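You operate a simulated robot arm through the tools that you are given. There is no shell and no other tool. Be economical: measure what you need, move in short steps, check, and stop when the job is done.

Carry out the task below with a simulated two-armed robot. There is one attempt and no reset: what you move stays moved.

Task
Take the wooden block from the work bench and leave it on the side ledge of the machine. Press the right button two times. Open the console door, take the pink pad from the lower shelf of the console and leave it in the cream crate and shut the door again. Open the right bench door, put the orange block from the work bench on the bench cupboard shelf and shut the door again. Stack the small carton marked "R-26" from the work bench on top of the small carton that says "R-20". Take the teal carton and leave it on top of the taped carton on the work bench. Put the tape ticket on the work bench away on the top of the grey stand. Close the left bench door. Open the upper drawer, fetch the pin from the work bench and set it in the inside of the upper drawer, then shut the drawer. Open the pot lid. The order is free. Set down upright: teal carton, tape ticket.

The check looks at the end state, three seconds after you hand in, the way a careful person would. Anything else that was tipped, shoved, dropped, spilled or broken makes it a failure. Lids that push on must go on centred and level and be pressed home; caps that screw on are set level and turned clockwise until they are tight.

Robot
Two 6-joint arms with two-finger grippers on one trunk, on a base that drives. Base frame: it is fixed to the floor where the robot stands at the start and does not move with it; the origin is under the middle of the robot, x ahead of it, y to its left, z up; the surface under the hand at the start is at about z = 0.82. Units: m, degrees, N and s.
The left shoulder is at the start at [0.07, 0.148, 1.402], the right one opposite. With the tool pointing down near the work surface each hand reaches from about 0.36 to 0.64 m from the robot's upright axis, wherever it stands, measured 20 degrees to its own side. Places, roughly: bench cupboard shelf [0.7, 0.6, 0.4]; console door [1.2, 2.2, 0.5]; cream crate (32x24x15 cm) [5.9, 3.1, 0.4]; inside of the upper drawer [0.7, -0.1, 0.6]; left bench door [1.1, 0.4, 0.4]; orange block (10x4x4 cm) [0.9, 0.7, 0.8]; pin (2x2x3 cm) [0.8, 0.5, 0.8]; pink pad (6x7x5 cm) [1.3, 2.3, 0.2]; pot lid [1.8, 3.6, 1]; right bench door [0.9, 0.8, 0.4]; right button [5.2, 5, 0.7]; side ledge of the machine [1.8, 4.3, 1]; small carton [0.5, 0, 1]; tape ticket [0.25, 0.75, 0.75]; taped carton [0.5, 0, 1]; teal carton (6x13x15 cm) [0.8, 0.2, 0.9]; top of the grey stand (30x20 cm) [5.24, 4.58, 0.8]; upper drawer [0.8, -0.1, 0.6]; wooden block (6x8x5 cm) [0.7, 0.1, 0.8]. Payload 2.45 kg a hand.
The tool frame of a hand sits at the grasp point between the pads (the TCP): z along the fingers, y along the line on which they close. The tips reach 0.03 m beyond it. The gripper opens to 0.106 m. The gripper's body begins 0.079 m behind the TCP.
Orientation is that of the tool frame in the base frame, as a unit quaternion [w, x, y, z]. With the fingers straight down and closing along the base's y, the tool's x points along the base's -x, its y along +y and its z along -z.

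Tools
- The arms move only by the tool nudge_tool. It takes "left_deltas", "right_deltas" or both (then of equal length, played together; a hand with none holds still); each is a list that holds one entry, the list of rows, each a list of 7 numbers: the shift along the tool's x, y, z in mm, then the turn, a rotation vector about the tool's x, y, z in rad, then the finger opening in mm, from 0 to 106. In form: [[[x, y, z, ax, ay, az, hand], ...]]. A call has 1 to 12 rows; each row is the pose to reach, as a shift and turn from the pose commanded when the call began, along the tool's axes at that moment. Rows are played at 5 a second. More than 0.05 m and 8.6 degrees between two rows, or a gripper value outside its range, and nothing of the call is played. A pose out of reach is approached as far as the arm can. The call stops where the force on the tool passes 40 N (or 10 N more than at its start, if that is more) or the arm is blocked; 0.2 s more then pass. The fingers move at their own pace (about 0.072 m/s each) and stop on an object; they squeeze with about 40 N. The grip force told is the motor's: it shows also when the fingers shut on nothing. Time passes only in rows, and 0.2 s behind the last, so rows that repeat a pose let the fingers close. It gives the time, the measured TCP pose, the force on the tool (base axes), the opening and the grip force at its end, in the units of the frame above (readings bear some noise), with the torque about the TCP (base axes, N m) and any sound that the robot's microphone picked up, and new pictures: "pictures" is both (left out), scene, wrist or none (wrist: the cameras of the hands that moved).
- Cameras (640 x 400 px; columns grow to the right, rows downward): "scene" is now at [0.1089, 0.0374, 1.601]; the picture's right is [0.51, -0.86, -0.00], its down [-0.72, -0.43, -0.54] and it looks along [0.46, 0.27, -0.84] (base axes); focal length 254 px, centre (320, 200). "left" rides on the left gripper at [0.076, 0.002, -0.106] in its tool frame; the picture's right is [-0.02, 1.00, 0.00], its down [-0.78, -0.02, -0.62] and it looks along [-0.62, -0.01, 0.78] (tool axes); focal length 247 px, centre (320, 200). "right" rides on the right gripper at [0.076, -0.002, -0.106] in its tool frame; the picture's right is [0.02, 1.00, 0.00], its down [-0.78, 0.02, -0.62] and it looks along [-0.62, 0.01, 0.78] (tool axes); focal length 247 px, centre (320, 200). There is no depth. A picture from a camera that has moved, and an enlarged one, comes with that camera's place and axes in the base frame and with its lens.
- lift_body(by): slides the trunk up (or, below 0, down) by that many m; the arms and the scene camera ride with it, the base frame stays. It gives what a move gives, with no picture.
- steer(legs): drives the robot by 1 to 6 legs, each [ahead, left, turn to the left] in m, m and degrees, along the robot's own axes; the way and the turn of a leg run together, so that a leg with both is an arc; at most 1.5 m and 180 degrees a leg. The arms and the cameras ride along, it lands a little off, and it stops where it bumps. It gives what a move gives, and a new picture of the scene camera.
- head_to(pan, tilt): turns the head with the scene camera to pan (to the left, within 86 degrees either way) and tilt (down, from -29 to 69), counted from straight ahead of the robot. It gives what a move gives, and a new picture of the scene camera.
- enlarge(camera, box): a new picture of the part [left, top, right, bottom] of that camera's present view, enlarged. The clock stands still meanwhile.
- sign_off(): hands the job in; it is judged then, once.

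Go step by step. Nothing tells you exact positions but the pictures and the camera data: compare them with the known pose of the tool, close in by small moves and look again before you grip or let go. The budget is 556 turns and 360 pictures, counting those below and the enlarged ones. Unless the task says otherwise, let go and move clear before handing in.

The tools are called after "Call:" as name(argument=value, ...) on one line, values as JSON. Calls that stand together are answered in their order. nudge_tool: Moves the arms, as the interface text tells. Its arguments: {"type":"object","properties":{"left_deltas":{"type":"array"},"right_deltas":{"type":"array"},"pictures":{"type":"string","enum":["both","scene","wrist","none"]}},"required":[]} The other tools are called the same way: lift_body (by) slides the trunk up or down; steer (legs) drives the base; head_to (pan, tilt) turns the head that bears the scene camera; enlarge (camera, box) takes an enlarged picture of a part of a camera's view; sign_off () hands the job in.

At the start:

```text
clock: 0.0
left_tool_pos: [0.4767, 0.2433, 0.9997]
left_tcp_rot: [0.0, -0.001, 1.0, 0.0]
left_force: [-0.4, 0.5, 0.7]
left_ft_torque: [-0.02, -0.02, -0.01]
left_gripper_width: 0.1061
left_grasp_force: 0.1
right_tool_pos: [0.5754, -0.1851, 0.9999]
right_tcp_rot: [0.0, 0.001, 1.0, 0.0]
right_force: [0.1, 0.1, -0.3]
right_ft_torque: [0.01, 0.03, 0.04]
right_gripper_width: 0.1062
right_grasp_force: 0.0
trunk travel left (down, up): [-0.875, 0.065]
robot x, y, heading: [-0.002, 0.0007, 0.1]
head pan, tilt: [30.8, 57.6]
```

scene: 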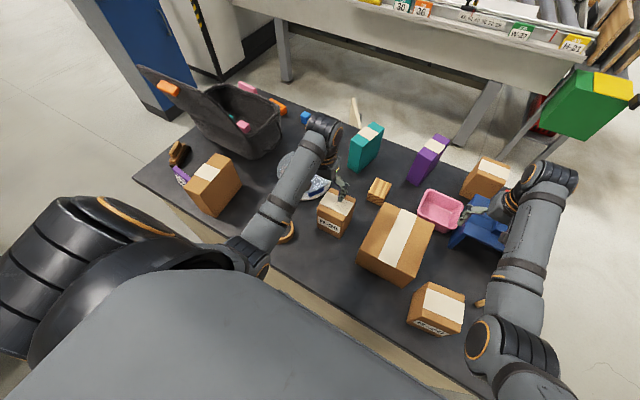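
right: 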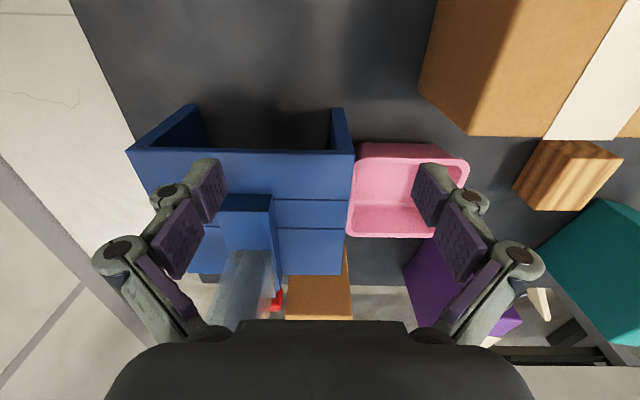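
left: 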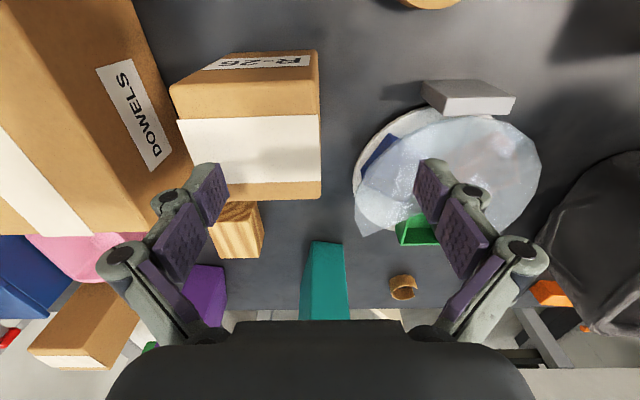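

I see the bench with cartons, bins and blocks under the arms. I first take closer looks to identify objects and their labels.

Call:
enlarge(camera="scene", box=[120, 60, 340, 250])

Call:
enlarge(camera="scene", box=[300, 90, 540, 345])

Call:
head_to(pan=0, tilt=55)

Call:
head_to(pan=50, tilt=25)

```text
2.11 times, centred on (230, 155) of scene
camera zoom: at [0.1089, 0.0374, 1.601], right [0.51, -0.86, 0.0], down [-0.72, -0.43, -0.54], along [0.46, 0.27, -0.84], focal length 535 px, centre (510, 295)
```

zoom: 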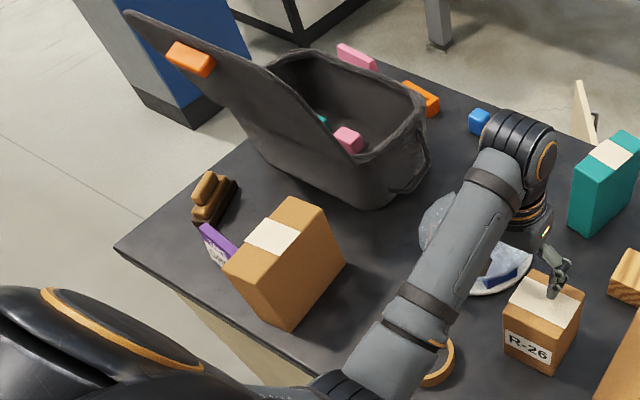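

```text
1.57 times, centred on (420, 218) of scene
camera zoom: at [0.1089, 0.0374, 1.601], right [0.51, -0.86, 0.0], down [-0.72, -0.43, -0.54], along [0.46, 0.27, -0.84], focal length 399 px, centre (163, 172)
```

zoom: 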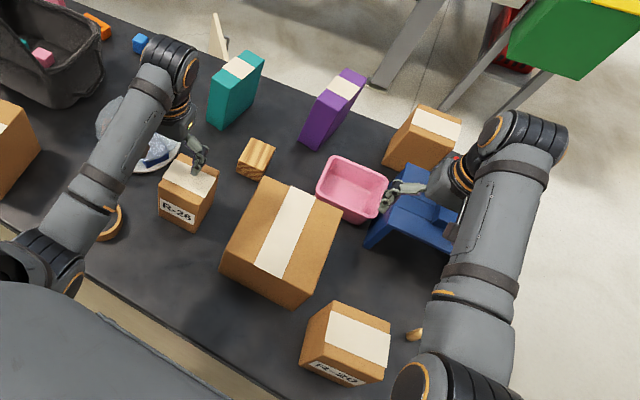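

```text
clock: 1.0
left_tool_pos: [0.4755, 0.2433, 0.9994]
left_tcp_rot: [0.0, 0.0, 1.0, 0.0]
left_force: [0.4, -0.4, 1.1]
left_ft_torque: [0.03, -0.04, 0.01]
left_gripper_width: 0.1061
left_grasp_force: 0.0
right_tool_pos: [0.574, -0.1851, 1.0006]
right_tcp_rot: [-0.001, 0.0, 1.0, 0.0]
right_force: [-0.4, -0.7, -0.5]
right_ft_torque: [-0.02, -0.02, 0.0]
right_gripper_width: 0.1059
right_grasp_force: 0.0
trunk travel left (down, up): [-0.875, 0.065]
robot x, y, heading: [-0.0011, -0.002, -0.1]
head pan, tilt: [0.0, 55.0]
camera scene: at [0.1214, 0.0019, 1.6042], right [0.0, -1.0, 0.0], down [-0.82, 0.0, -0.57], along [0.57, 0.0, -0.82], focal length 254 px, centre (320, 200)
```

scene: 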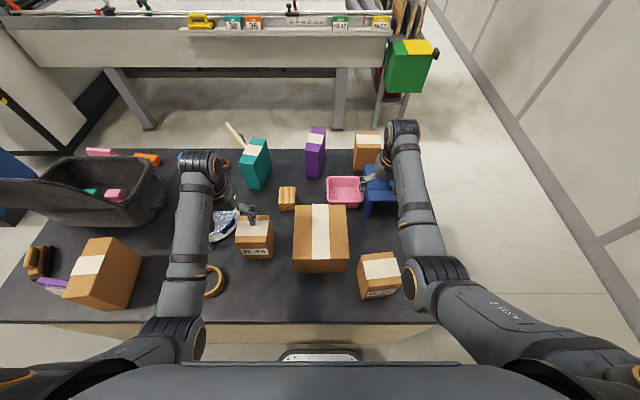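

```text
clock: 2.1
left_tool_pos: [0.4746, 0.2435, 0.9987]
left_tcp_rot: [0.0, 0.001, 1.0, 0.001]
left_force: [-0.5, -0.4, -0.2]
left_ft_torque: [0.0, 0.02, -0.01]
left_gripper_width: 0.1061
left_grasp_force: 0.3
right_tool_pos: [0.5741, -0.1852, 0.9991]
right_tcp_rot: [0.0, 0.0, 1.0, -0.001]
right_force: [-0.3, -0.1, -0.2]
right_ft_torque: [0.03, -0.03, 0.02]
right_gripper_width: 0.106
right_grasp_force: 0.1
trunk travel left (down, up): [-0.875, 0.065]
robot x, y, heading: [-0.0004, 0.0022, 0.1]
head pan, tilt: [50.0, 25.0]
camera scene: at [0.1086, 0.0723, 1.6481], right [0.77, -0.64, 0.0], down [-0.27, -0.32, -0.91], along [0.58, 0.69, -0.42], focal length 254 px, centre (320, 200)
```

scene: 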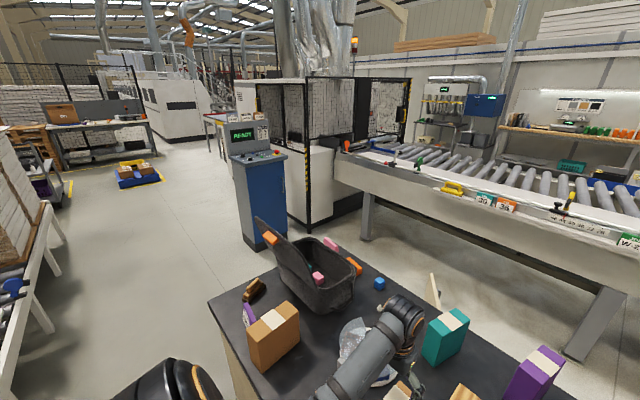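

The bench spans about x 0.25–0.93, y −0.34–0.96; drawers/doors face the far side (+x). I take a closer look at the cartons and small items.

Call:
head_to(pan=10, tilt=58)

Call:
enlarge(camera="scene", box=[240, 100, 440, 300])

Call:
enlarge(camera="left", box=[340, 60, 600, 340])

Call:
enlarge(camera="scene", box=[20, 130, 260, 330])

```text
clock: 3.2
left_tool_pos: [0.4763, 0.2428, 0.9994]
left_tcp_rot: [0.0, 0.0, 1.0, 0.0]
left_force: [0.2, -0.8, -0.2]
left_ft_torque: [0.02, 0.04, -0.04]
left_gripper_width: 0.1063
left_grasp_force: 0.2
right_tool_pos: [0.5723, -0.1852, 0.9999]
right_tcp_rot: [0.001, 0.0, 1.0, 0.0]
right_force: [-0.4, 0.8, 0.8]
right_ft_torque: [-0.04, 0.01, -0.02]
right_gripper_width: 0.1063
right_grasp_force: 0.0
trunk travel left (down, up): [-0.875, 0.065]
robot x, y, heading: [0.0033, -0.0026, -0.1]
head pan, tilt: [10.0, 58.0]
camera scene: at [0.1172, 0.0139, 1.6005], right [0.17, -0.98, 0.0], down [-0.83, -0.15, -0.53], along [0.52, 0.09, -0.85], focal length 254 px, centre (320, 200)
```

scene: 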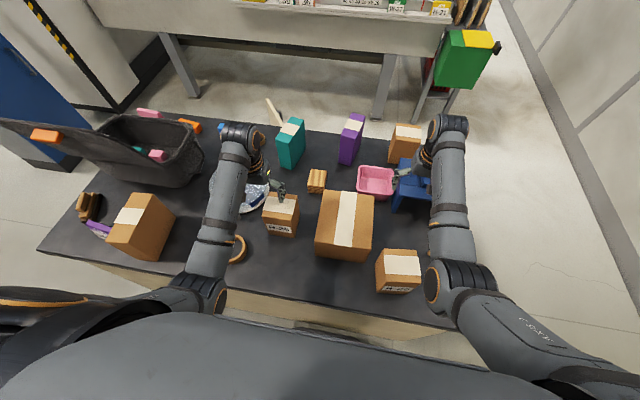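

```text
2.00 times, centred on (340, 200) of scene
camera zoom: at [0.1172, 0.0139, 1.6005], right [0.17, -0.98, 0.0], down [-0.83, -0.15, -0.53], along [0.52, 0.09, -0.85], focal length 508 px, centre (280, 200)
```

zoom: 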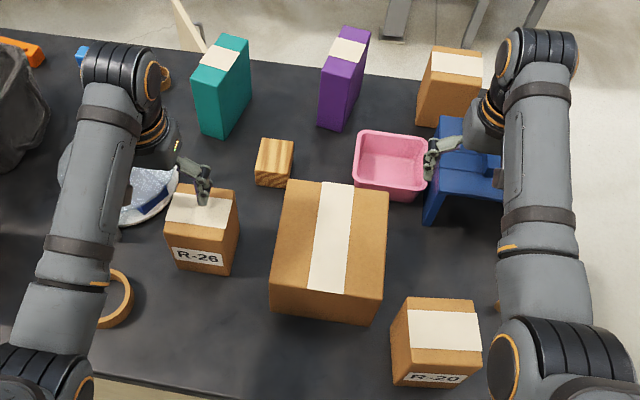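

```text
1.43 times, centred on (470, 200) of left
camera zoom: at [0.3995, 0.2454, 1.1063], right [0.02, 1.0, 0.0], down [0.78, -0.02, 0.62], along [0.62, -0.01, -0.78], focal length 353 px, centre (106, 200)
```

zoom: 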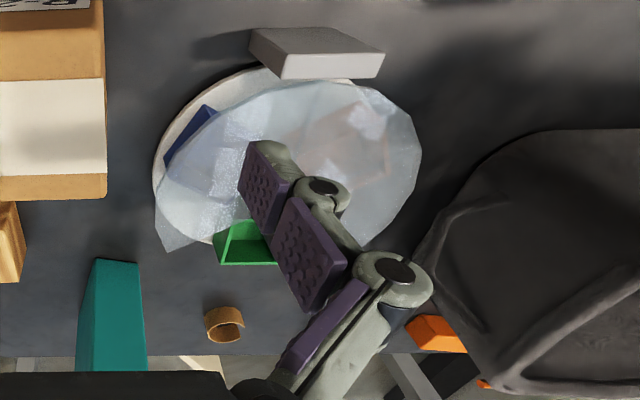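

```text
2.00 times, centred on (140, 230) of scene
camera zoom: at [0.1172, 0.0139, 1.6005], right [0.17, -0.98, 0.0], down [-0.83, -0.15, -0.53], along [0.52, 0.09, -0.85], focal length 508 px, centre (680, 140)
```

zoom: 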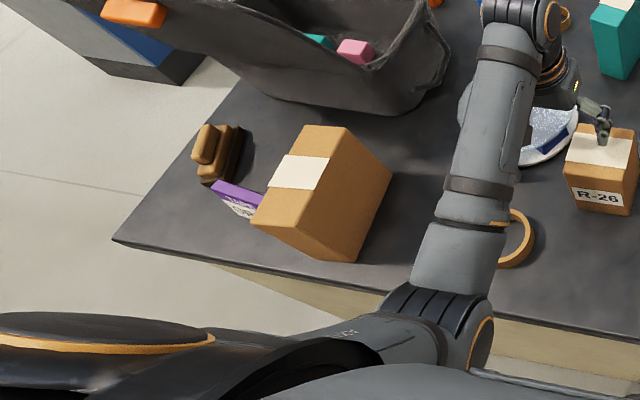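

I'll raise the left hand and centre it over carton R-26 to measure it.

Call:
nudge_tool(left_deltas=[[[0, -10, -50, 0, 0, 0, 106], [0, -30, -95, 0, 0, 0, 106], [20, -45, -140, 0, 0, 0, 106], [20, -45, -160, 0, 0, 0, 106]]], right_deltas=[[[0, 0, -50, 0, 0, 0, 106], [0, 0, -95, 0, 0, 0, 106], [0, 0, -140, 0, 0, 0, 106], [0, 0, -160, 0, 0, 0, 106]]])

Call:
enlarge(camera="scene", box=[180, 100, 340, 300])

```text
refused: row 1 steps farther than a row can; nothing moved
```

```text
2.00 times, centred on (260, 200) of scene
camera zoom: at [0.1172, 0.0139, 1.6005], right [0.17, -0.98, 0.0], down [-0.83, -0.15, -0.53], along [0.52, 0.09, -0.85], focal length 508 px, centre (440, 200)
```

zoom: 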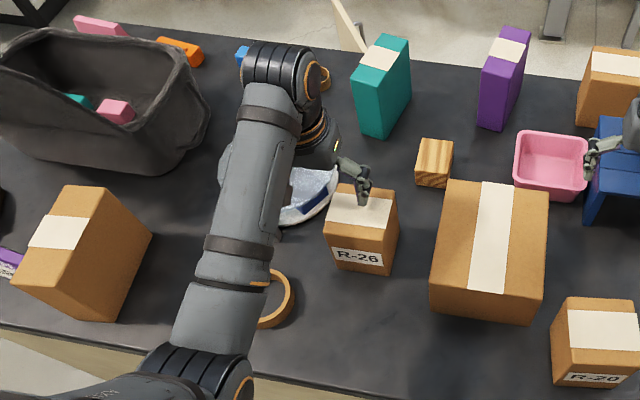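

Call:
nudge_tool(left_deltas=[[[0, -10, -40, 0, 0, 0, 106], [0, -25, -80, 0, 0, 0, 106], [15, -35, -120, 0, 0, 0, 106], [20, -45, -160, 0, 0, 0, 106]]], right_deltas=[[[0, 0, -40, 0, 0, 0, 106], [0, 0, -80, 0, 0, 0, 106], [0, 0, -120, 0, 0, 0, 106], [0, 0, -160, 0, 0, 0, 106]]])

```text
clock: 4.2
left_tool_pos: [0.5021, 0.203, 1.0253]
left_tcp_rot: [0.0, 0.0, 1.0, -0.001]
left_force: [0.2, 0.5, 0.4]
left_ft_torque: [0.02, -0.02, -0.03]
left_gripper_width: 0.1059
left_grasp_force: 0.0
left hand out of reach, approached as far as the arm can: row 1, 2, 3, 4
right_tool_pos: [0.6183, -0.1785, 1.1239]
right_tcp_rot: [0.0, 0.0, 1.0, 0.0]
right_force: [0.7, -0.4, 0.6]
right_ft_torque: [-0.02, 0.01, 0.01]
right_gripper_width: 0.1061
right_grasp_force: 0.1
right hand out of reach, approached as far as the arm can: row 3, 4
trunk travel left (down, up): [-0.875, 0.065]
robot x, y, heading: [-0.001, 0.0003, 0.0]
head pan, tilt: [10.0, 58.0]
camera scene: at [0.1176, 0.0142, 1.6004], right [0.17, -0.98, 0.0], down [-0.84, -0.15, -0.53], along [0.52, 0.09, -0.85], focal length 254 px, centre (320, 200)
camera right: at [0.5416, -0.1803, 1.2314], right [-0.02, 1.0, 0.0], down [0.78, 0.02, 0.62], along [0.62, 0.01, -0.78], focal length 247 px, centre (320, 200)
camera left: at [0.4256, 0.2048, 1.1319], right [0.02, 1.0, 0.0], down [0.78, -0.02, 0.62], along [0.62, -0.01, -0.78], focal length 247 px, centre (320, 200)
```

scene: 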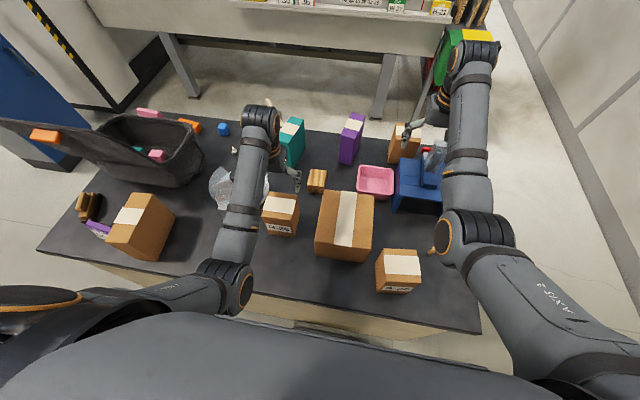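
right: 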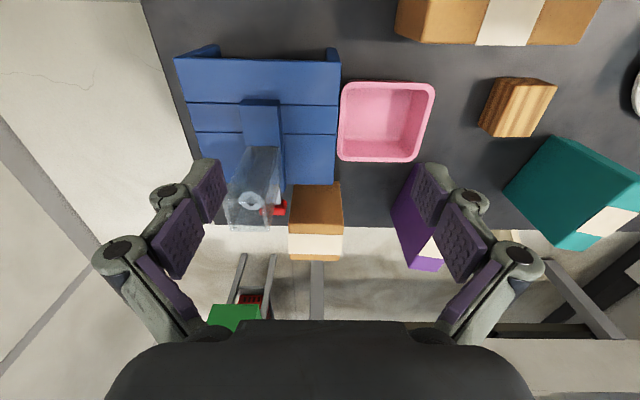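
left: 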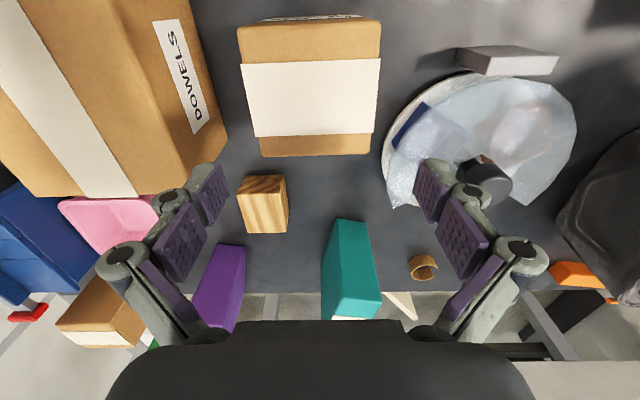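

R-26 is about 9.5 cm square, 11 cm tall, centred near (0.485, 0.20). I raise the trunk and test where the commanded pose sits.

Call:
lift_body(by=0.06)

Call:
nudge_tool(left_deltas=[[[17, -2, 40, 0, 0, 0, 106], [17, -2, 60, 0, 0, 0, 106], [17, -2, 60, 0, 0, 0, 106]]], pictures="wrist")

Call:
enlarge(camera="scene", box=[180, 100, 400, 300])

```text
clock: 5.2
left_tool_pos: [0.5008, 0.2034, 1.0858]
left_tcp_rot: [0.001, 0.0, 1.0, -0.001]
left_force: [-0.6, 0.3, -0.2]
left_ft_torque: [0.01, 0.01, -0.03]
left_gripper_width: 0.1058
left_grasp_force: 0.1
right_tool_pos: [0.6178, -0.1796, 1.1836]
right_tcp_rot: [0.0, 0.0, 1.0, 0.0]
right_force: [0.3, 0.7, 0.3]
right_ft_torque: [0.01, 0.0, 0.01]
right_gripper_width: 0.1058
right_grasp_force: 0.0
trunk travel left (down, up): [-0.935, 0.005]
robot x, y, heading: [0.0007, -0.003, 0.1]
head pan, tilt: [10.0, 58.0]
```

```text
clock: 6.0
left_tool_pos: [0.4859, 0.2009, 1.0254]
left_tcp_rot: [0.002, 0.0, 1.0, 0.0]
left_force: [-0.3, -0.7, 0.7]
left_ft_torque: [0.03, 0.02, 0.01]
left_gripper_width: 0.1061
left_grasp_force: 0.0
right_tool_pos: [0.6186, -0.1805, 1.1819]
right_tcp_rot: [0.001, 0.0, 1.0, 0.0]
right_force: [-0.1, 0.9, 1.2]
right_ft_torque: [-0.01, 0.03, -0.01]
right_gripper_width: 0.106
right_grasp_force: 0.1
trunk travel left (down, up): [-0.935, 0.005]
robot x, y, heading: [-0.0028, -0.0031, -0.0]
head pan, tilt: [10.0, 58.0]
camera left: at [0.4092, 0.2024, 1.1315], right [0.02, 1.0, 0.0], down [0.78, -0.02, 0.62], along [0.62, -0.01, -0.78], focal length 247 px, centre (320, 200)
```

left: 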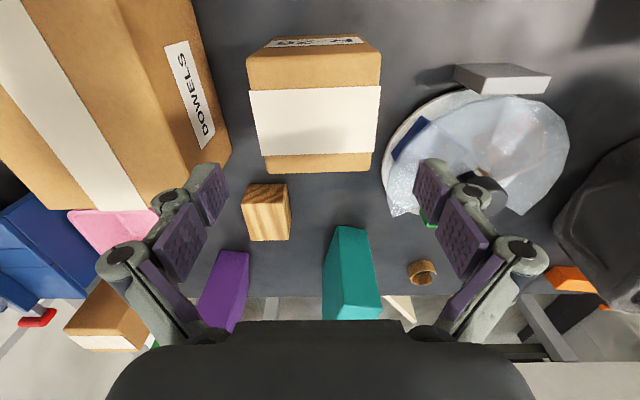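

```text
2.00 times, centred on (290, 200) of scene
camera zoom: at [0.1183, 0.0137, 1.6604], right [0.17, -0.98, 0.0], down [-0.84, -0.15, -0.53], along [0.52, 0.09, -0.85], focal length 508 px, centre (380, 200)
```

zoom: 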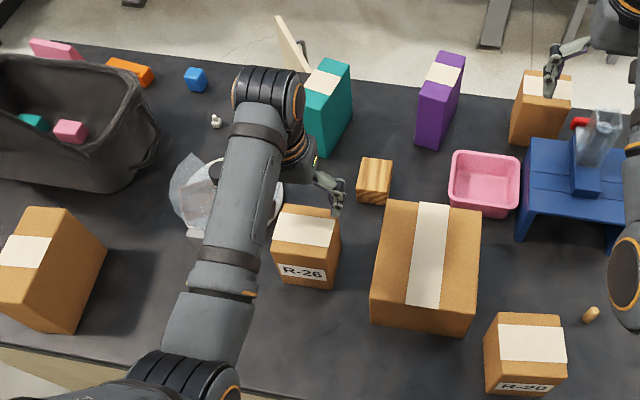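

Carton R-26 is centred between the fingers. I lower and grip it.

Call:
nudge_tool(left_deltas=[[[1, -1, 40, 0, 0, 0, 106], [1, -1, 80, 0, 0, 0, 106], [1, -1, 118, 0, 0, 0, 106], [1, -1, 118, 0, 0, 0, 106]]])

```text
clock: 7.0
left_tool_pos: [0.4831, 0.2021, 0.9077]
left_tcp_rot: [0.001, 0.0, 1.0, 0.001]
left_force: [-0.1, 0.2, 0.4]
left_ft_torque: [-0.04, -0.02, 0.02]
left_gripper_width: 0.106
left_grasp_force: 0.0
right_tool_pos: [0.6177, -0.1808, 1.184]
right_tcp_rot: [0.0, 0.0, 1.0, 0.001]
right_force: [-0.6, 0.1, -0.9]
right_ft_torque: [-0.04, 0.0, 0.01]
right_gripper_width: 0.1061
right_grasp_force: 0.0
trunk travel left (down, up): [-0.935, 0.005]
robot x, y, heading: [-0.0023, -0.0013, -0.0]
head pan, tilt: [10.0, 58.0]
camera scene: at [0.1169, 0.0137, 1.6605], right [0.17, -0.98, 0.0], down [-0.84, -0.15, -0.53], along [0.52, 0.09, -0.85], focal length 254 px, centre (320, 200)
camera left: at [0.4075, 0.2037, 1.0136], right [0.02, 1.0, 0.0], down [0.78, -0.02, 0.62], along [0.62, -0.01, -0.78], focal length 247 px, centre (320, 200)
```

scene: 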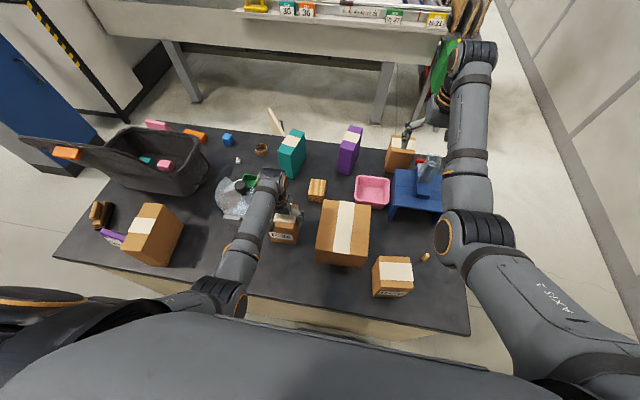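
left: 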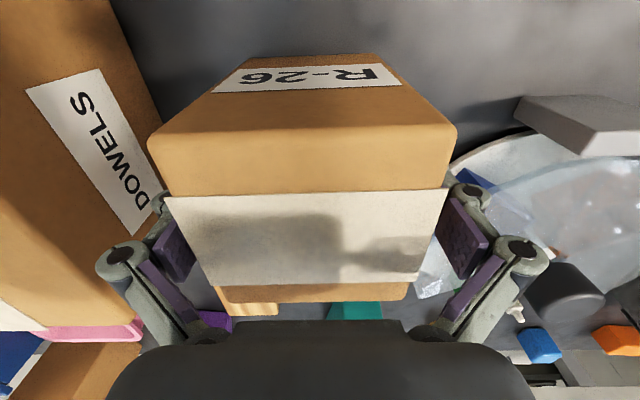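

The fingers straddle it; I close and lift.

Call:
nudge_tool(left_deltas=[[[0, 0, 0, 0, 0, 0, 80], [0, 0, 0, 0, 0, 0, 80], [0, 0, 0, 0, 0, 0, 80], [0, 0, -40, 0, 0, 0, 80], [0, 0, -80, 0, 0, 0, 80], [0, 0, -120, 0, 0, 0, 80], [0, 0, -160, 0, 0, 0, 80], [0, 0, -175, 0, 0, 0, 80]]])

```text
clock: 8.8
left_tool_pos: [0.487, 0.1993, 1.0801]
left_tcp_rot: [0.001, 0.0, 1.0, 0.0]
left_force: [-0.5, -1.3, -3.6]
left_ft_torque: [-0.02, -0.03, 0.0]
left_gripper_width: 0.0893
left_grasp_force: 39.5
left hand out of reach, approached as far as the arm can: row 8
right_tool_pos: [0.6182, -0.179, 1.1846]
right_tcp_rot: [0.0, 0.0, 1.0, 0.0]
right_force: [0.7, -0.2, 0.4]
right_ft_torque: [0.01, -0.01, -0.02]
right_gripper_width: 0.1058
right_grasp_force: 0.0
trunk travel left (down, up): [-0.935, 0.005]
robot x, y, heading: [0.0016, -0.0018, 0.0]
head pan, tilt: [10.0, 58.0]
camera scene: at [0.1176, 0.0136, 1.6604], right [0.17, -0.98, 0.0], down [-0.84, -0.15, -0.53], along [0.52, 0.09, -0.85], focal length 254 px, centre (320, 200)
camera left: at [0.4097, 0.2013, 1.1864], right [0.02, 1.0, 0.0], down [0.78, -0.02, 0.62], along [0.62, -0.01, -0.78], focal length 247 px, centre (320, 200)
```

scene: 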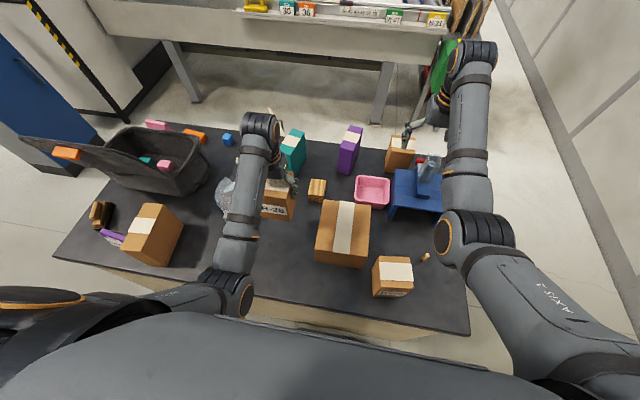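
left: 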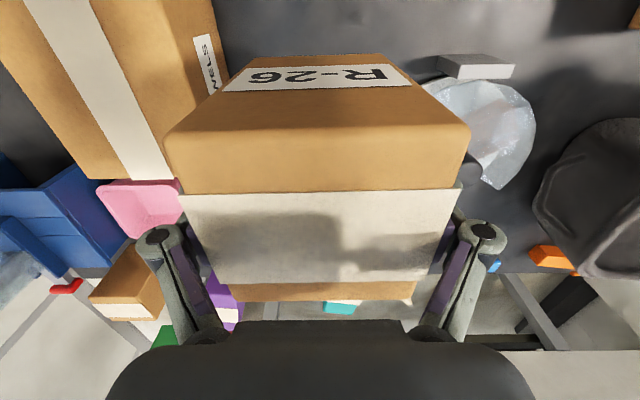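

Carton is held (8.9 cm wide), bottom about z 0.99, clear of everything. I shift the base right/back so the left hand comes above R-20.

Call:
enlarge(camera="scene", box=[300, 180, 460, 310])

Call:
steer(legs=[[-0.125, -0.36, 0]])

Call:
enlarge(camera="left", box=[0, 0, 640, 400])

```text
3.08 times, centred on (380, 245) of scene
camera zoom: at [0.1176, 0.0136, 1.6604], right [0.17, -0.98, 0.0], down [-0.84, -0.15, -0.53], along [0.52, 0.09, -0.85], focal length 782 px, centre (135, 62)
```

zoom: 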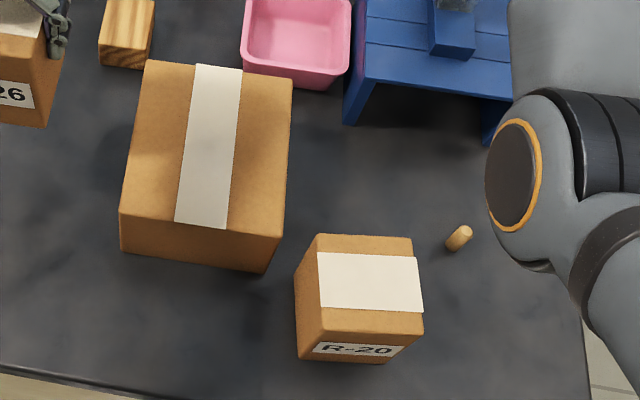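

```text
clock: 11.3
left_tool_pos: [0.3606, -0.1733, 1.0783]
left_tcp_rot: [0.002, 0.001, 1.0, 0.0]
left_force: [-0.3, 0.0, -3.7]
left_ft_torque: [0.0, -0.03, -0.02]
left_gripper_width: 0.0894
left_grasp_force: 39.9
right_tool_pos: [0.4905, -0.5536, 1.1837]
right_tcp_rot: [0.001, 0.001, 1.0, -0.001]
right_force: [-0.2, -0.6, 0.3]
right_ft_torque: [0.0, 0.02, -0.03]
right_gripper_width: 0.1061
right_grasp_force: 0.0
trunk travel left (down, up): [-0.935, 0.005]
robot x, y, heading: [-0.1264, -0.3747, 0.1]
head pan, tilt: [10.0, 58.0]
camera scene: at [-0.0083, -0.3582, 1.6603], right [0.17, -0.99, 0.0], down [-0.84, -0.15, -0.53], along [0.52, 0.09, -0.85], focal length 254 px, centre (320, 200)
```

scene: 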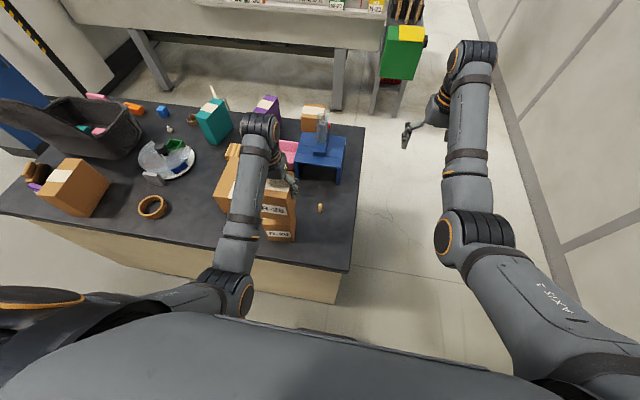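

```text
1.00 times, centred on (320, 200) of left (not enlarged: the box is as wide or as high as the picture)
camera zoom: at [0.2843, -0.1724, 1.1854], right [0.03, 1.0, 0.0], down [0.78, -0.02, 0.62], along [0.62, -0.02, -0.78], focal length 247 px, centre (320, 200)
```

zoom: 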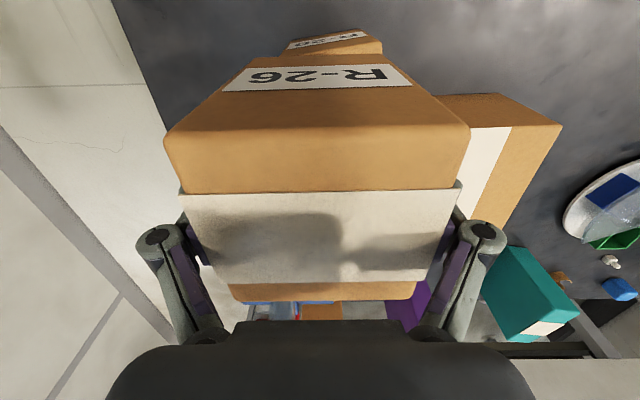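

R-20's top I measure centred about (0.357, −0.161), turned ~6.5° ccw. I align the carton and come down partway.

Call:
nudge_tool(left_deltas=[[[2, 6, 10, 0, 0, -0.06, 80], [3, 12, 20, 0, 0, -0.11, 80], [3, 12, 32, 0, 0, -0.11, 80], [3, 12, 32, 0, 0, -0.11, 80]]])

Call:
enlarge(camera="scene", box=[200, 120, 360, 270])

```text
clock: 12.3
left_tool_pos: [0.3578, -0.1649, 1.0461]
left_tcp_rot: [0.002, -0.053, 0.999, 0.0]
left_force: [0.1, 0.4, -2.7]
left_ft_torque: [-0.01, -0.01, 0.02]
left_gripper_width: 0.0896
left_grasp_force: 39.7
right_tool_pos: [0.4905, -0.5562, 1.1828]
right_tcp_rot: [0.0, 0.002, 1.0, 0.0]
right_force: [0.3, 1.0, -0.3]
right_ft_torque: [-0.01, 0.02, 0.0]
right_gripper_width: 0.1062
right_grasp_force: 0.0
trunk travel left (down, up): [-0.935, 0.005]
robot x, y, heading: [-0.1269, -0.3747, -0.1]
head pan, tilt: [10.0, 58.0]
camera scene: at [-0.0092, -0.3608, 1.6604], right [0.17, -0.99, 0.0], down [-0.84, -0.14, -0.53], along [0.52, 0.09, -0.85], focal length 254 px, centre (320, 200)
camera left: at [0.2808, -0.1707, 1.1537], right [-0.09, 1.0, 0.0], down [0.78, 0.07, 0.62], along [0.62, 0.05, -0.78], focal length 247 px, centre (320, 200)
```

scene: 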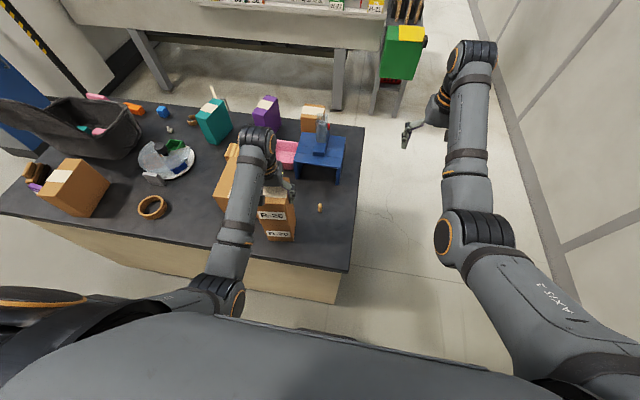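
left: 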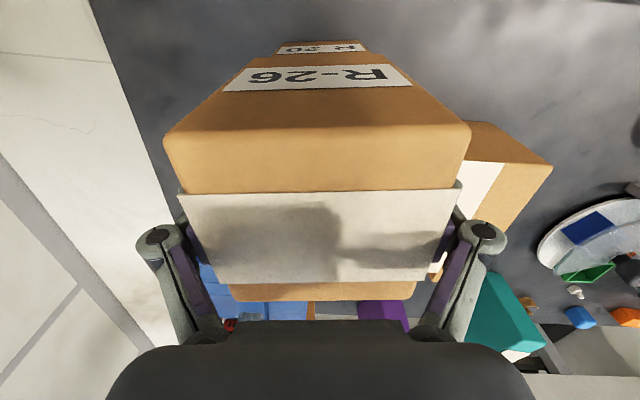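

```text
2.67 times, centred on (280, 195) of scene
camera zoom: at [-0.0092, -0.3608, 1.6604], right [0.17, -0.99, 0.0], down [-0.84, -0.14, -0.53], along [0.52, 0.09, -0.85], focal length 678 px, centre (427, 213)
```

zoom: 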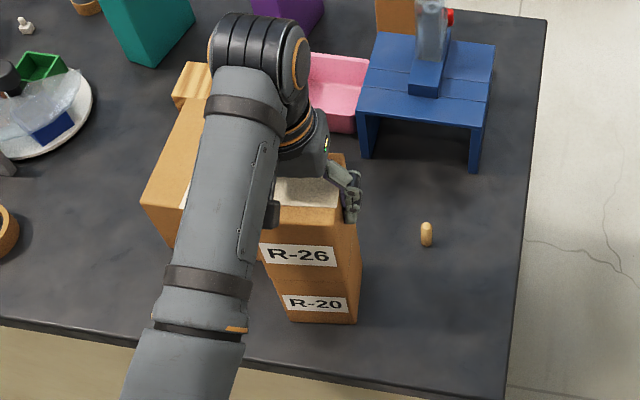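

Alignment looks good; I lower gently to contact.

Call:
nudge_tool(left_deltas=[[[0, 1, 3, 0, 0, 0, 80], [0, 2, 6, 0, 0, 0, 80], [0, 2, 8, 0, 0, 0, 80], [0, 2, 10, 0, 0, 0, 80]]], pictures="none")

```text
clock: 13.3
left_tool_pos: [0.3562, -0.1609, 1.0379]
left_tcp_rot: [0.002, -0.054, 0.999, 0.0]
left_force: [1.2, 0.7, 0.0]
left_ft_torque: [-0.01, 0.06, -0.03]
left_gripper_width: 0.0894
left_grasp_force: 40.0
right_tool_pos: [0.4907, -0.5562, 1.1828]
right_tcp_rot: [0.0, 0.001, 1.0, 0.0]
right_force: [0.7, -0.1, 0.1]
right_ft_torque: [-0.01, 0.02, 0.01]
right_gripper_width: 0.106
right_grasp_force: 0.0
trunk travel left (down, up): [-0.935, 0.005]
robot x, y, heading: [-0.1271, -0.3744, -0.3]
head pan, tilt: [10.0, 58.0]
```

Call:
nudge_tool(left_deltas=[[[0, 0, 1, 0, 0, 0, 80], [0, 0, 2, 0, 0, 0, 80]]], pictures="none")

Call:
enlarge(camera="scene", box=[230, 140, 350, 260])

```text
clock: 13.9
left_tool_pos: [0.357, -0.1623, 1.0369]
left_tcp_rot: [0.005, -0.053, 0.999, 0.0]
left_force: [1.0, 2.8, 17.1]
left_ft_torque: [0.02, 0.71, -0.05]
left_gripper_width: 0.0894
left_grasp_force: 40.1
right_tool_pos: [0.4883, -0.5557, 1.1839]
right_tcp_rot: [0.001, 0.001, 1.0, 0.0]
right_force: [-0.3, 0.2, 0.6]
right_ft_torque: [0.0, -0.03, -0.04]
right_gripper_width: 0.106
right_grasp_force: 0.0
trunk travel left (down, up): [-0.935, 0.005]
robot x, y, heading: [-0.1224, -0.3753, -0.4]
head pan, tilt: [10.0, 58.0]
```

```text
3.33 times, centred on (290, 200) of scene
camera zoom: at [-0.0119, -0.361, 1.6609], right [0.17, -0.99, 0.0], down [-0.83, -0.14, -0.53], along [0.52, 0.09, -0.85], focal length 848 px, centre (420, 200)
```

zoom: 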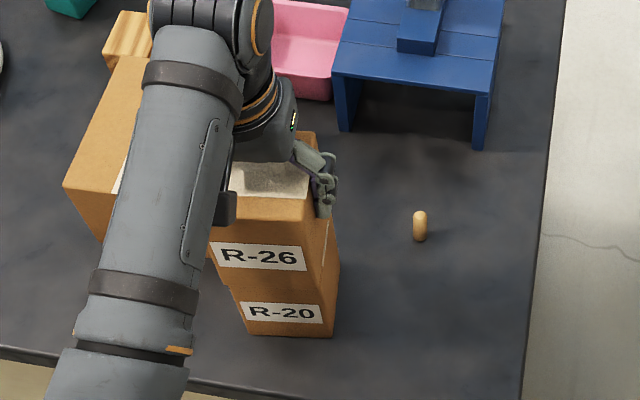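

Contact made. I open, and slide the fingers forward along the carton's faces before rising.

Call:
nudge_tool(left_deltas=[[[0, 0, -1, 0, 0, 0, 106], [0, 0, -1, 0, 0, 0, 106], [0, 0, -1, 0, 0, 0, 106], [0, 0, -1, 0, 0, 0, 106]]])

Call:
enlarge(camera="scene", box=[230, 140, 350, 260])

```text
clock: 14.9
left_tool_pos: [0.3583, -0.163, 1.0359]
left_tcp_rot: [0.002, -0.053, 0.999, 0.0]
left_force: [-0.4, -0.1, 0.0]
left_ft_torque: [0.02, 0.0, 0.0]
left_gripper_width: 0.1059
left_grasp_force: 0.0
right_tool_pos: [0.4906, -0.555, 1.1832]
right_tcp_rot: [0.001, 0.002, 1.0, -0.001]
right_force: [0.0, 0.1, 0.4]
right_ft_torque: [0.02, 0.0, 0.05]
right_gripper_width: 0.1062
right_grasp_force: 0.0
trunk travel left (down, up): [-0.935, 0.005]
robot x, y, heading: [-0.1255, -0.3704, -0.3]
head pan, tilt: [10.0, 58.0]
camera scene: at [-0.0092, -0.3607, 1.6604], right [0.17, -0.99, 0.0], down [-0.84, -0.14, -0.53], along [0.52, 0.09, -0.85], focal length 254 px, centre (320, 200)
camera left: at [0.281, -0.1686, 1.143], right [-0.08, 1.0, 0.0], down [0.78, 0.07, 0.62], along [0.62, 0.05, -0.78], focal length 247 px, centre (320, 200)
```

scene: 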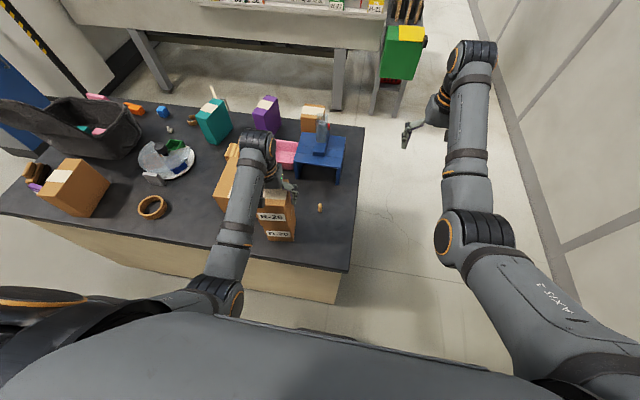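
left: 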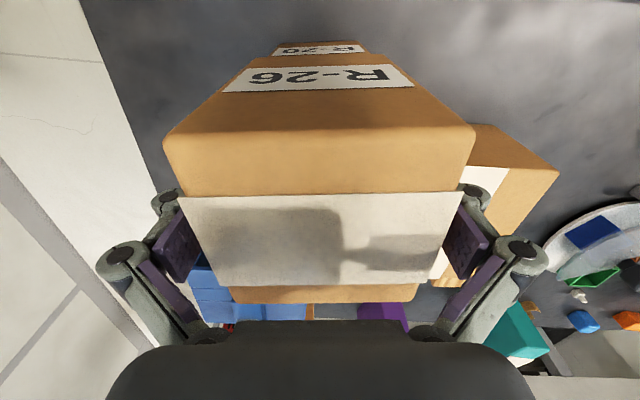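

```text
3.33 times, centred on (290, 200) of scene
camera zoom: at [-0.0092, -0.3607, 1.6604], right [0.17, -0.99, 0.0], down [-0.84, -0.14, -0.53], along [0.52, 0.09, -0.85], focal length 848 px, centre (420, 200)
```

zoom: 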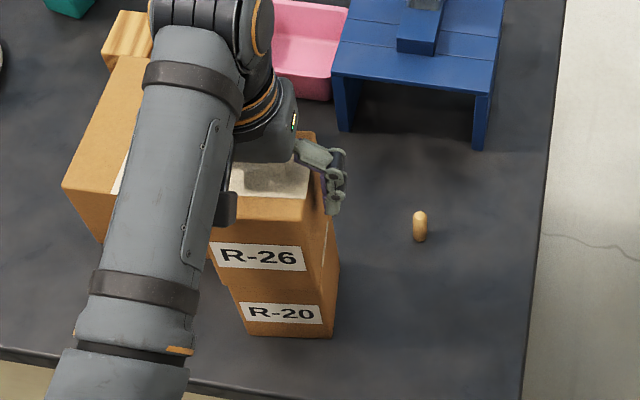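

Call:
nudge_tool(left_deltas=[[[-25, 0, -15, 0, 0, 0, 106], [-55, 0, -30, 0, 0, 0, 106], [-90, 0, -45, 0, 0, 0, 106], [-120, 0, -70, 0, 0, 0, 106], [-140, 0, -100, 0, 0, 0, 106], [-140, 0, -120, 0, 0, 0, 106]]])

```text
clock: 16.3
left_tool_pos: [0.4933, -0.1476, 1.1575]
left_tcp_rot: [0.004, -0.054, 0.999, 0.0]
left_force: [-0.9, -0.4, -0.1]
left_ft_torque: [0.01, -0.01, 0.0]
left_gripper_width: 0.106
left_grasp_force: 0.0
right_tool_pos: [0.4896, -0.5558, 1.1832]
right_tcp_rot: [0.001, 0.002, 1.0, -0.001]
right_force: [-0.1, 0.7, -0.7]
right_ft_torque: [-0.01, -0.04, -0.01]
right_gripper_width: 0.106
right_grasp_force: 0.1
trunk travel left (down, up): [-0.935, 0.005]
robot x, y, heading: [-0.1308, -0.3722, -0.2]
head pan, tilt: [10.0, 58.0]
camera scene: at [-0.0104, -0.3609, 1.6605], right [0.17, -0.99, 0.0], down [-0.84, -0.14, -0.53], along [0.52, 0.09, -0.85], focal length 254 px, centre (320, 200)
camera left: at [0.4175, -0.1542, 1.2638], right [-0.08, 1.0, 0.0], down [0.78, 0.07, 0.62], along [0.62, 0.05, -0.78], focal length 247 px, centre (320, 200)
```

scene: 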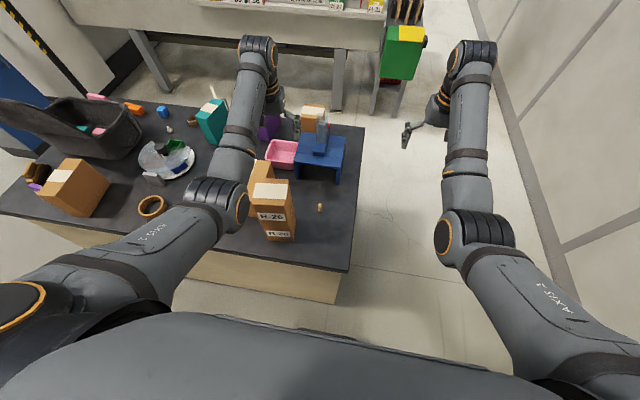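
left: 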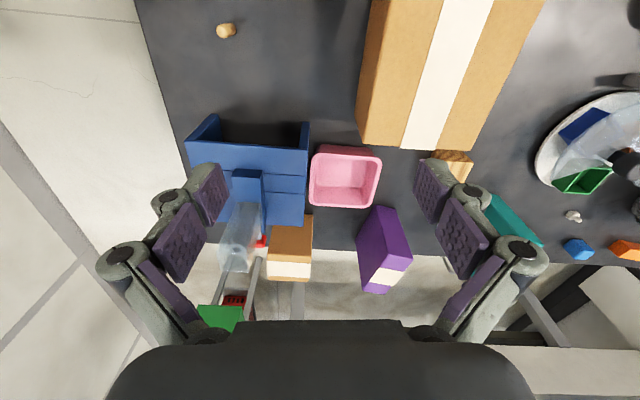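

R-26 is stacked on R-20. Next is the teal carton; I drive back left and look at it with the left hand above.

Call:
steer(legs=[[0.145, 0.39, 0]])

Call:
enlarge(camera="left", box=[0, 0, 640, 400])

```text
clock: 18.9
left_tool_pos: [0.638, 0.2502, 1.1578]
left_tcp_rot: [0.002, -0.056, 0.998, 0.001]
left_force: [0.0, -0.2, 0.4]
left_ft_torque: [-0.03, 0.0, 0.01]
left_gripper_width: 0.1059
left_grasp_force: 0.0
right_tool_pos: [0.636, -0.1589, 1.1833]
right_tcp_rot: [0.001, -0.001, 1.0, 0.002]
right_force: [0.7, -0.2, -0.2]
right_ft_torque: [0.01, -0.03, 0.01]
right_gripper_width: 0.1059
right_grasp_force: 0.0
trunk travel left (down, up): [-0.935, 0.005]
robot x, y, heading: [0.0149, 0.023, 0.2]
head pan, tilt: [10.0, 58.0]
camera scene: at [0.1348, 0.0332, 1.6606], right [0.18, -0.98, 0.0], down [-0.83, -0.15, -0.53], along [0.52, 0.09, -0.85], focal length 254 px, centre (320, 200)
```

scene: 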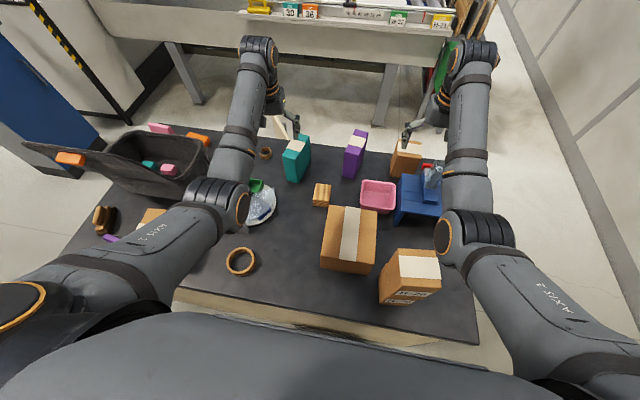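

```text
1.00 times, centred on (320, 200) of left (not enlarged: the box is as wide or as high as the picture)
camera zoom: at [0.5612, 0.2432, 1.2637], right [-0.09, 1.0, 0.0], down [0.78, 0.07, 0.63], along [0.62, 0.06, -0.78], focal length 247 px, centre (320, 200)
```

zoom: 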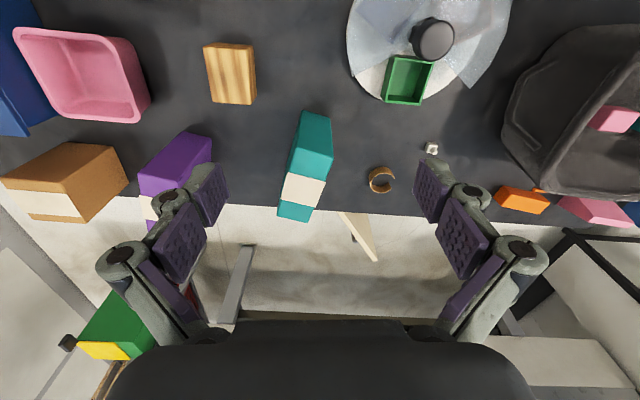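

Call:
enlarge(camera="left", box=[240, 90, 400, 240])

```text
2.67 times, centred on (320, 165) of left
camera zoom: at [0.5612, 0.2432, 1.2637], right [-0.09, 1.0, 0.0], down [0.78, 0.07, 0.63], along [0.62, 0.06, -0.78], focal length 659 px, centre (320, 293)
```

zoom: 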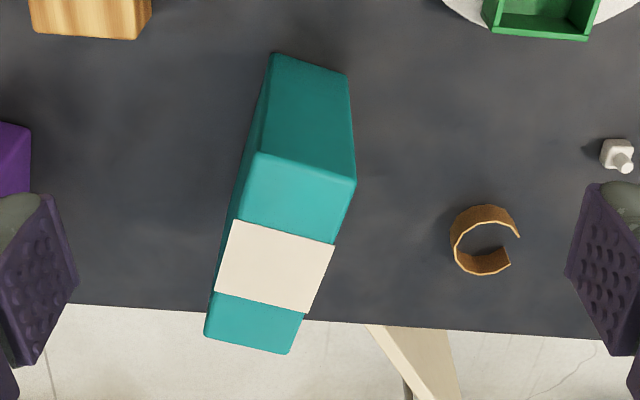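

Teal carton: centre ≈ (0.777, 0.239), long axis −12°, upright. I yaw the left hand to match, then tilt it forward for reach.

Call:
nudge_tool(left_deltas=[[[15, 0, 15, 0, 0, 0.11, 106], [30, 0, 30, 0, 0, 0.22, 106], [30, 0, 50, 0, 0, 0.326, 106], [30, 0, 50, 0, 0, 0.326, 106]]], pictures="none")

Call:
nudge_tool(left_deltas=[[[0, 0, 0, 0, -0.13, 0, 106], [0, 0, 0, 0, -0.26, 0, 106], [0, 0, 0, 0, -0.39, 0, 106], [0, 0, 0, 0, -0.52, 0, 106], [0, 0, 0, 0, -0.52, 0, 106]]])

```text
clock: 19.9
left_tool_pos: [0.6093, 0.2495, 1.1074]
left_tcp_rot: [0.002, 0.107, 0.994, 0.0]
left_force: [-0.2, 0.1, -0.4]
left_ft_torque: [-0.02, 0.01, -0.02]
left_gripper_width: 0.1062
left_grasp_force: 0.1
right_tool_pos: [0.6379, -0.1558, 1.1825]
right_tcp_rot: [0.0, -0.002, 1.0, 0.0]
right_force: [0.3, -0.4, 0.7]
right_ft_torque: [0.01, 0.02, 0.02]
right_gripper_width: 0.1061
right_grasp_force: 0.1
trunk travel left (down, up): [-0.935, 0.005]
robot x, y, heading: [0.0205, 0.0227, 0.3]
head pan, tilt: [10.0, 58.0]
```

```text
clock: 21.1
left_tool_pos: [0.6085, 0.2483, 1.1063]
left_tcp_rot: [0.259, 0.103, 0.96, -0.028]
left_force: [0.3, -0.7, -0.3]
left_ft_torque: [0.04, 0.04, 0.01]
left_gripper_width: 0.1059
left_grasp_force: 0.2
right_tool_pos: [0.6366, -0.1568, 1.1831]
right_tcp_rot: [0.0, -0.002, 1.0, 0.0]
right_force: [0.3, -0.4, 0.0]
right_ft_torque: [-0.02, 0.01, 0.03]
right_gripper_width: 0.106
right_grasp_force: 0.0
trunk travel left (down, up): [-0.935, 0.005]
robot x, y, heading: [0.0153, 0.0236, 0.3]
head pan, tilt: [10.0, 58.0]
camera scene: at [0.1359, 0.0354, 1.6604], right [0.18, -0.98, 0.0], down [-0.83, -0.15, -0.53], along [0.52, 0.09, -0.85], focal length 254 px, centre (320, 200)
camera left: at [0.4928, 0.2755, 1.1607], right [0.23, 0.97, 0.01], down [0.35, -0.09, 0.93], along [0.91, -0.21, -0.37], focal length 247 px, centre (320, 200)
```

scene: 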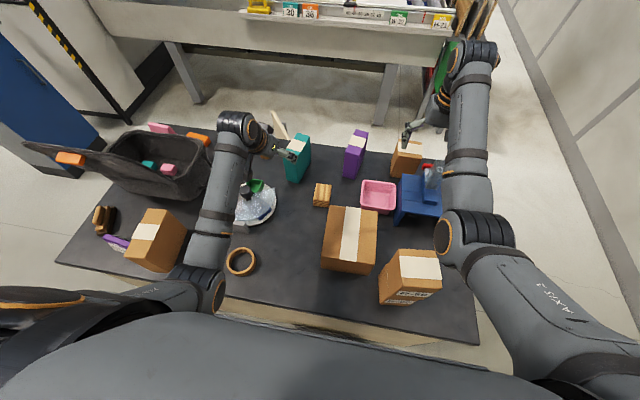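
left: 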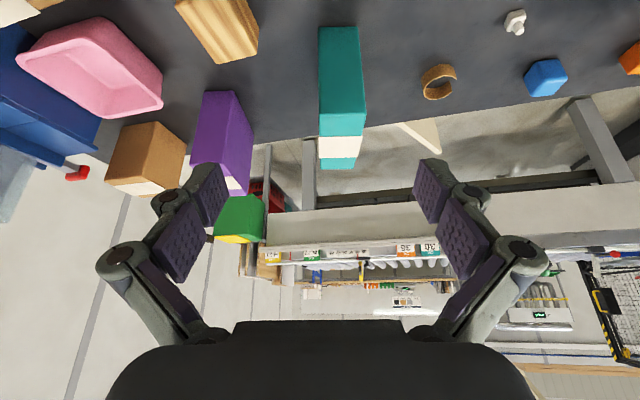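

Call:
nudge_tool(left_deltas=[[[-8, 7, 38, 0, 0, 0, 106], [-16, 13, 76, 0, 0, 0, 106], [-25, 20, 115, 0, 0, 0, 106], [-33, 26, 154, 0, 0, 0, 106], [-33, 26, 154, 0, 0, 0, 106]]])

```text
clock: 22.3
left_tool_pos: [0.7188, 0.2515, 0.9908]
left_tcp_rot: [0.258, 0.103, 0.96, -0.027]
left_force: [-0.2, 0.0, -0.7]
left_ft_torque: [-0.01, -0.05, -0.02]
left_gripper_width: 0.1065
left_grasp_force: 0.1
right_tool_pos: [0.6368, -0.1575, 1.1828]
right_tcp_rot: [0.0, -0.002, 1.0, 0.0]
right_force: [0.0, -0.1, 0.0]
right_ft_torque: [0.0, -0.01, -0.01]
right_gripper_width: 0.1059
right_grasp_force: 0.2
trunk travel left (down, up): [-0.935, 0.005]
robot x, y, heading: [0.0201, 0.0198, 0.3]
head pan, tilt: [10.0, 58.0]
camera scene: at [0.1353, 0.0355, 1.6605], right [0.18, -0.98, 0.0], down [-0.83, -0.15, -0.53], along [0.52, 0.09, -0.85], focal length 254 px, centre (320, 200)
camera left: at [0.6011, 0.278, 1.0446], right [0.23, 0.97, 0.01], down [0.35, -0.1, 0.93], along [0.91, -0.21, -0.37], focal length 247 px, centre (320, 200)
```

scene: 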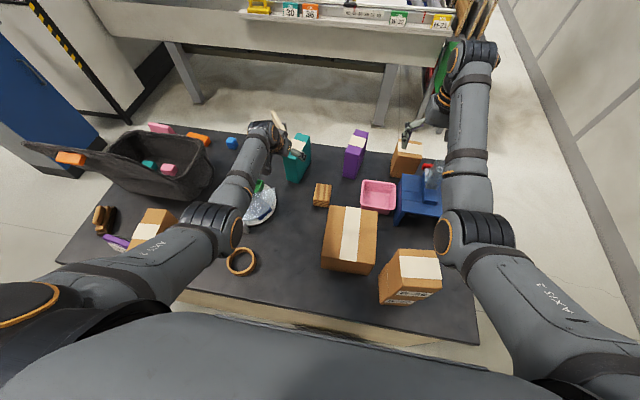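
left: 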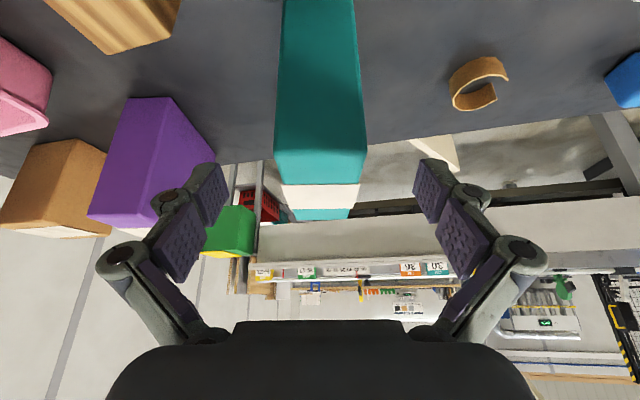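

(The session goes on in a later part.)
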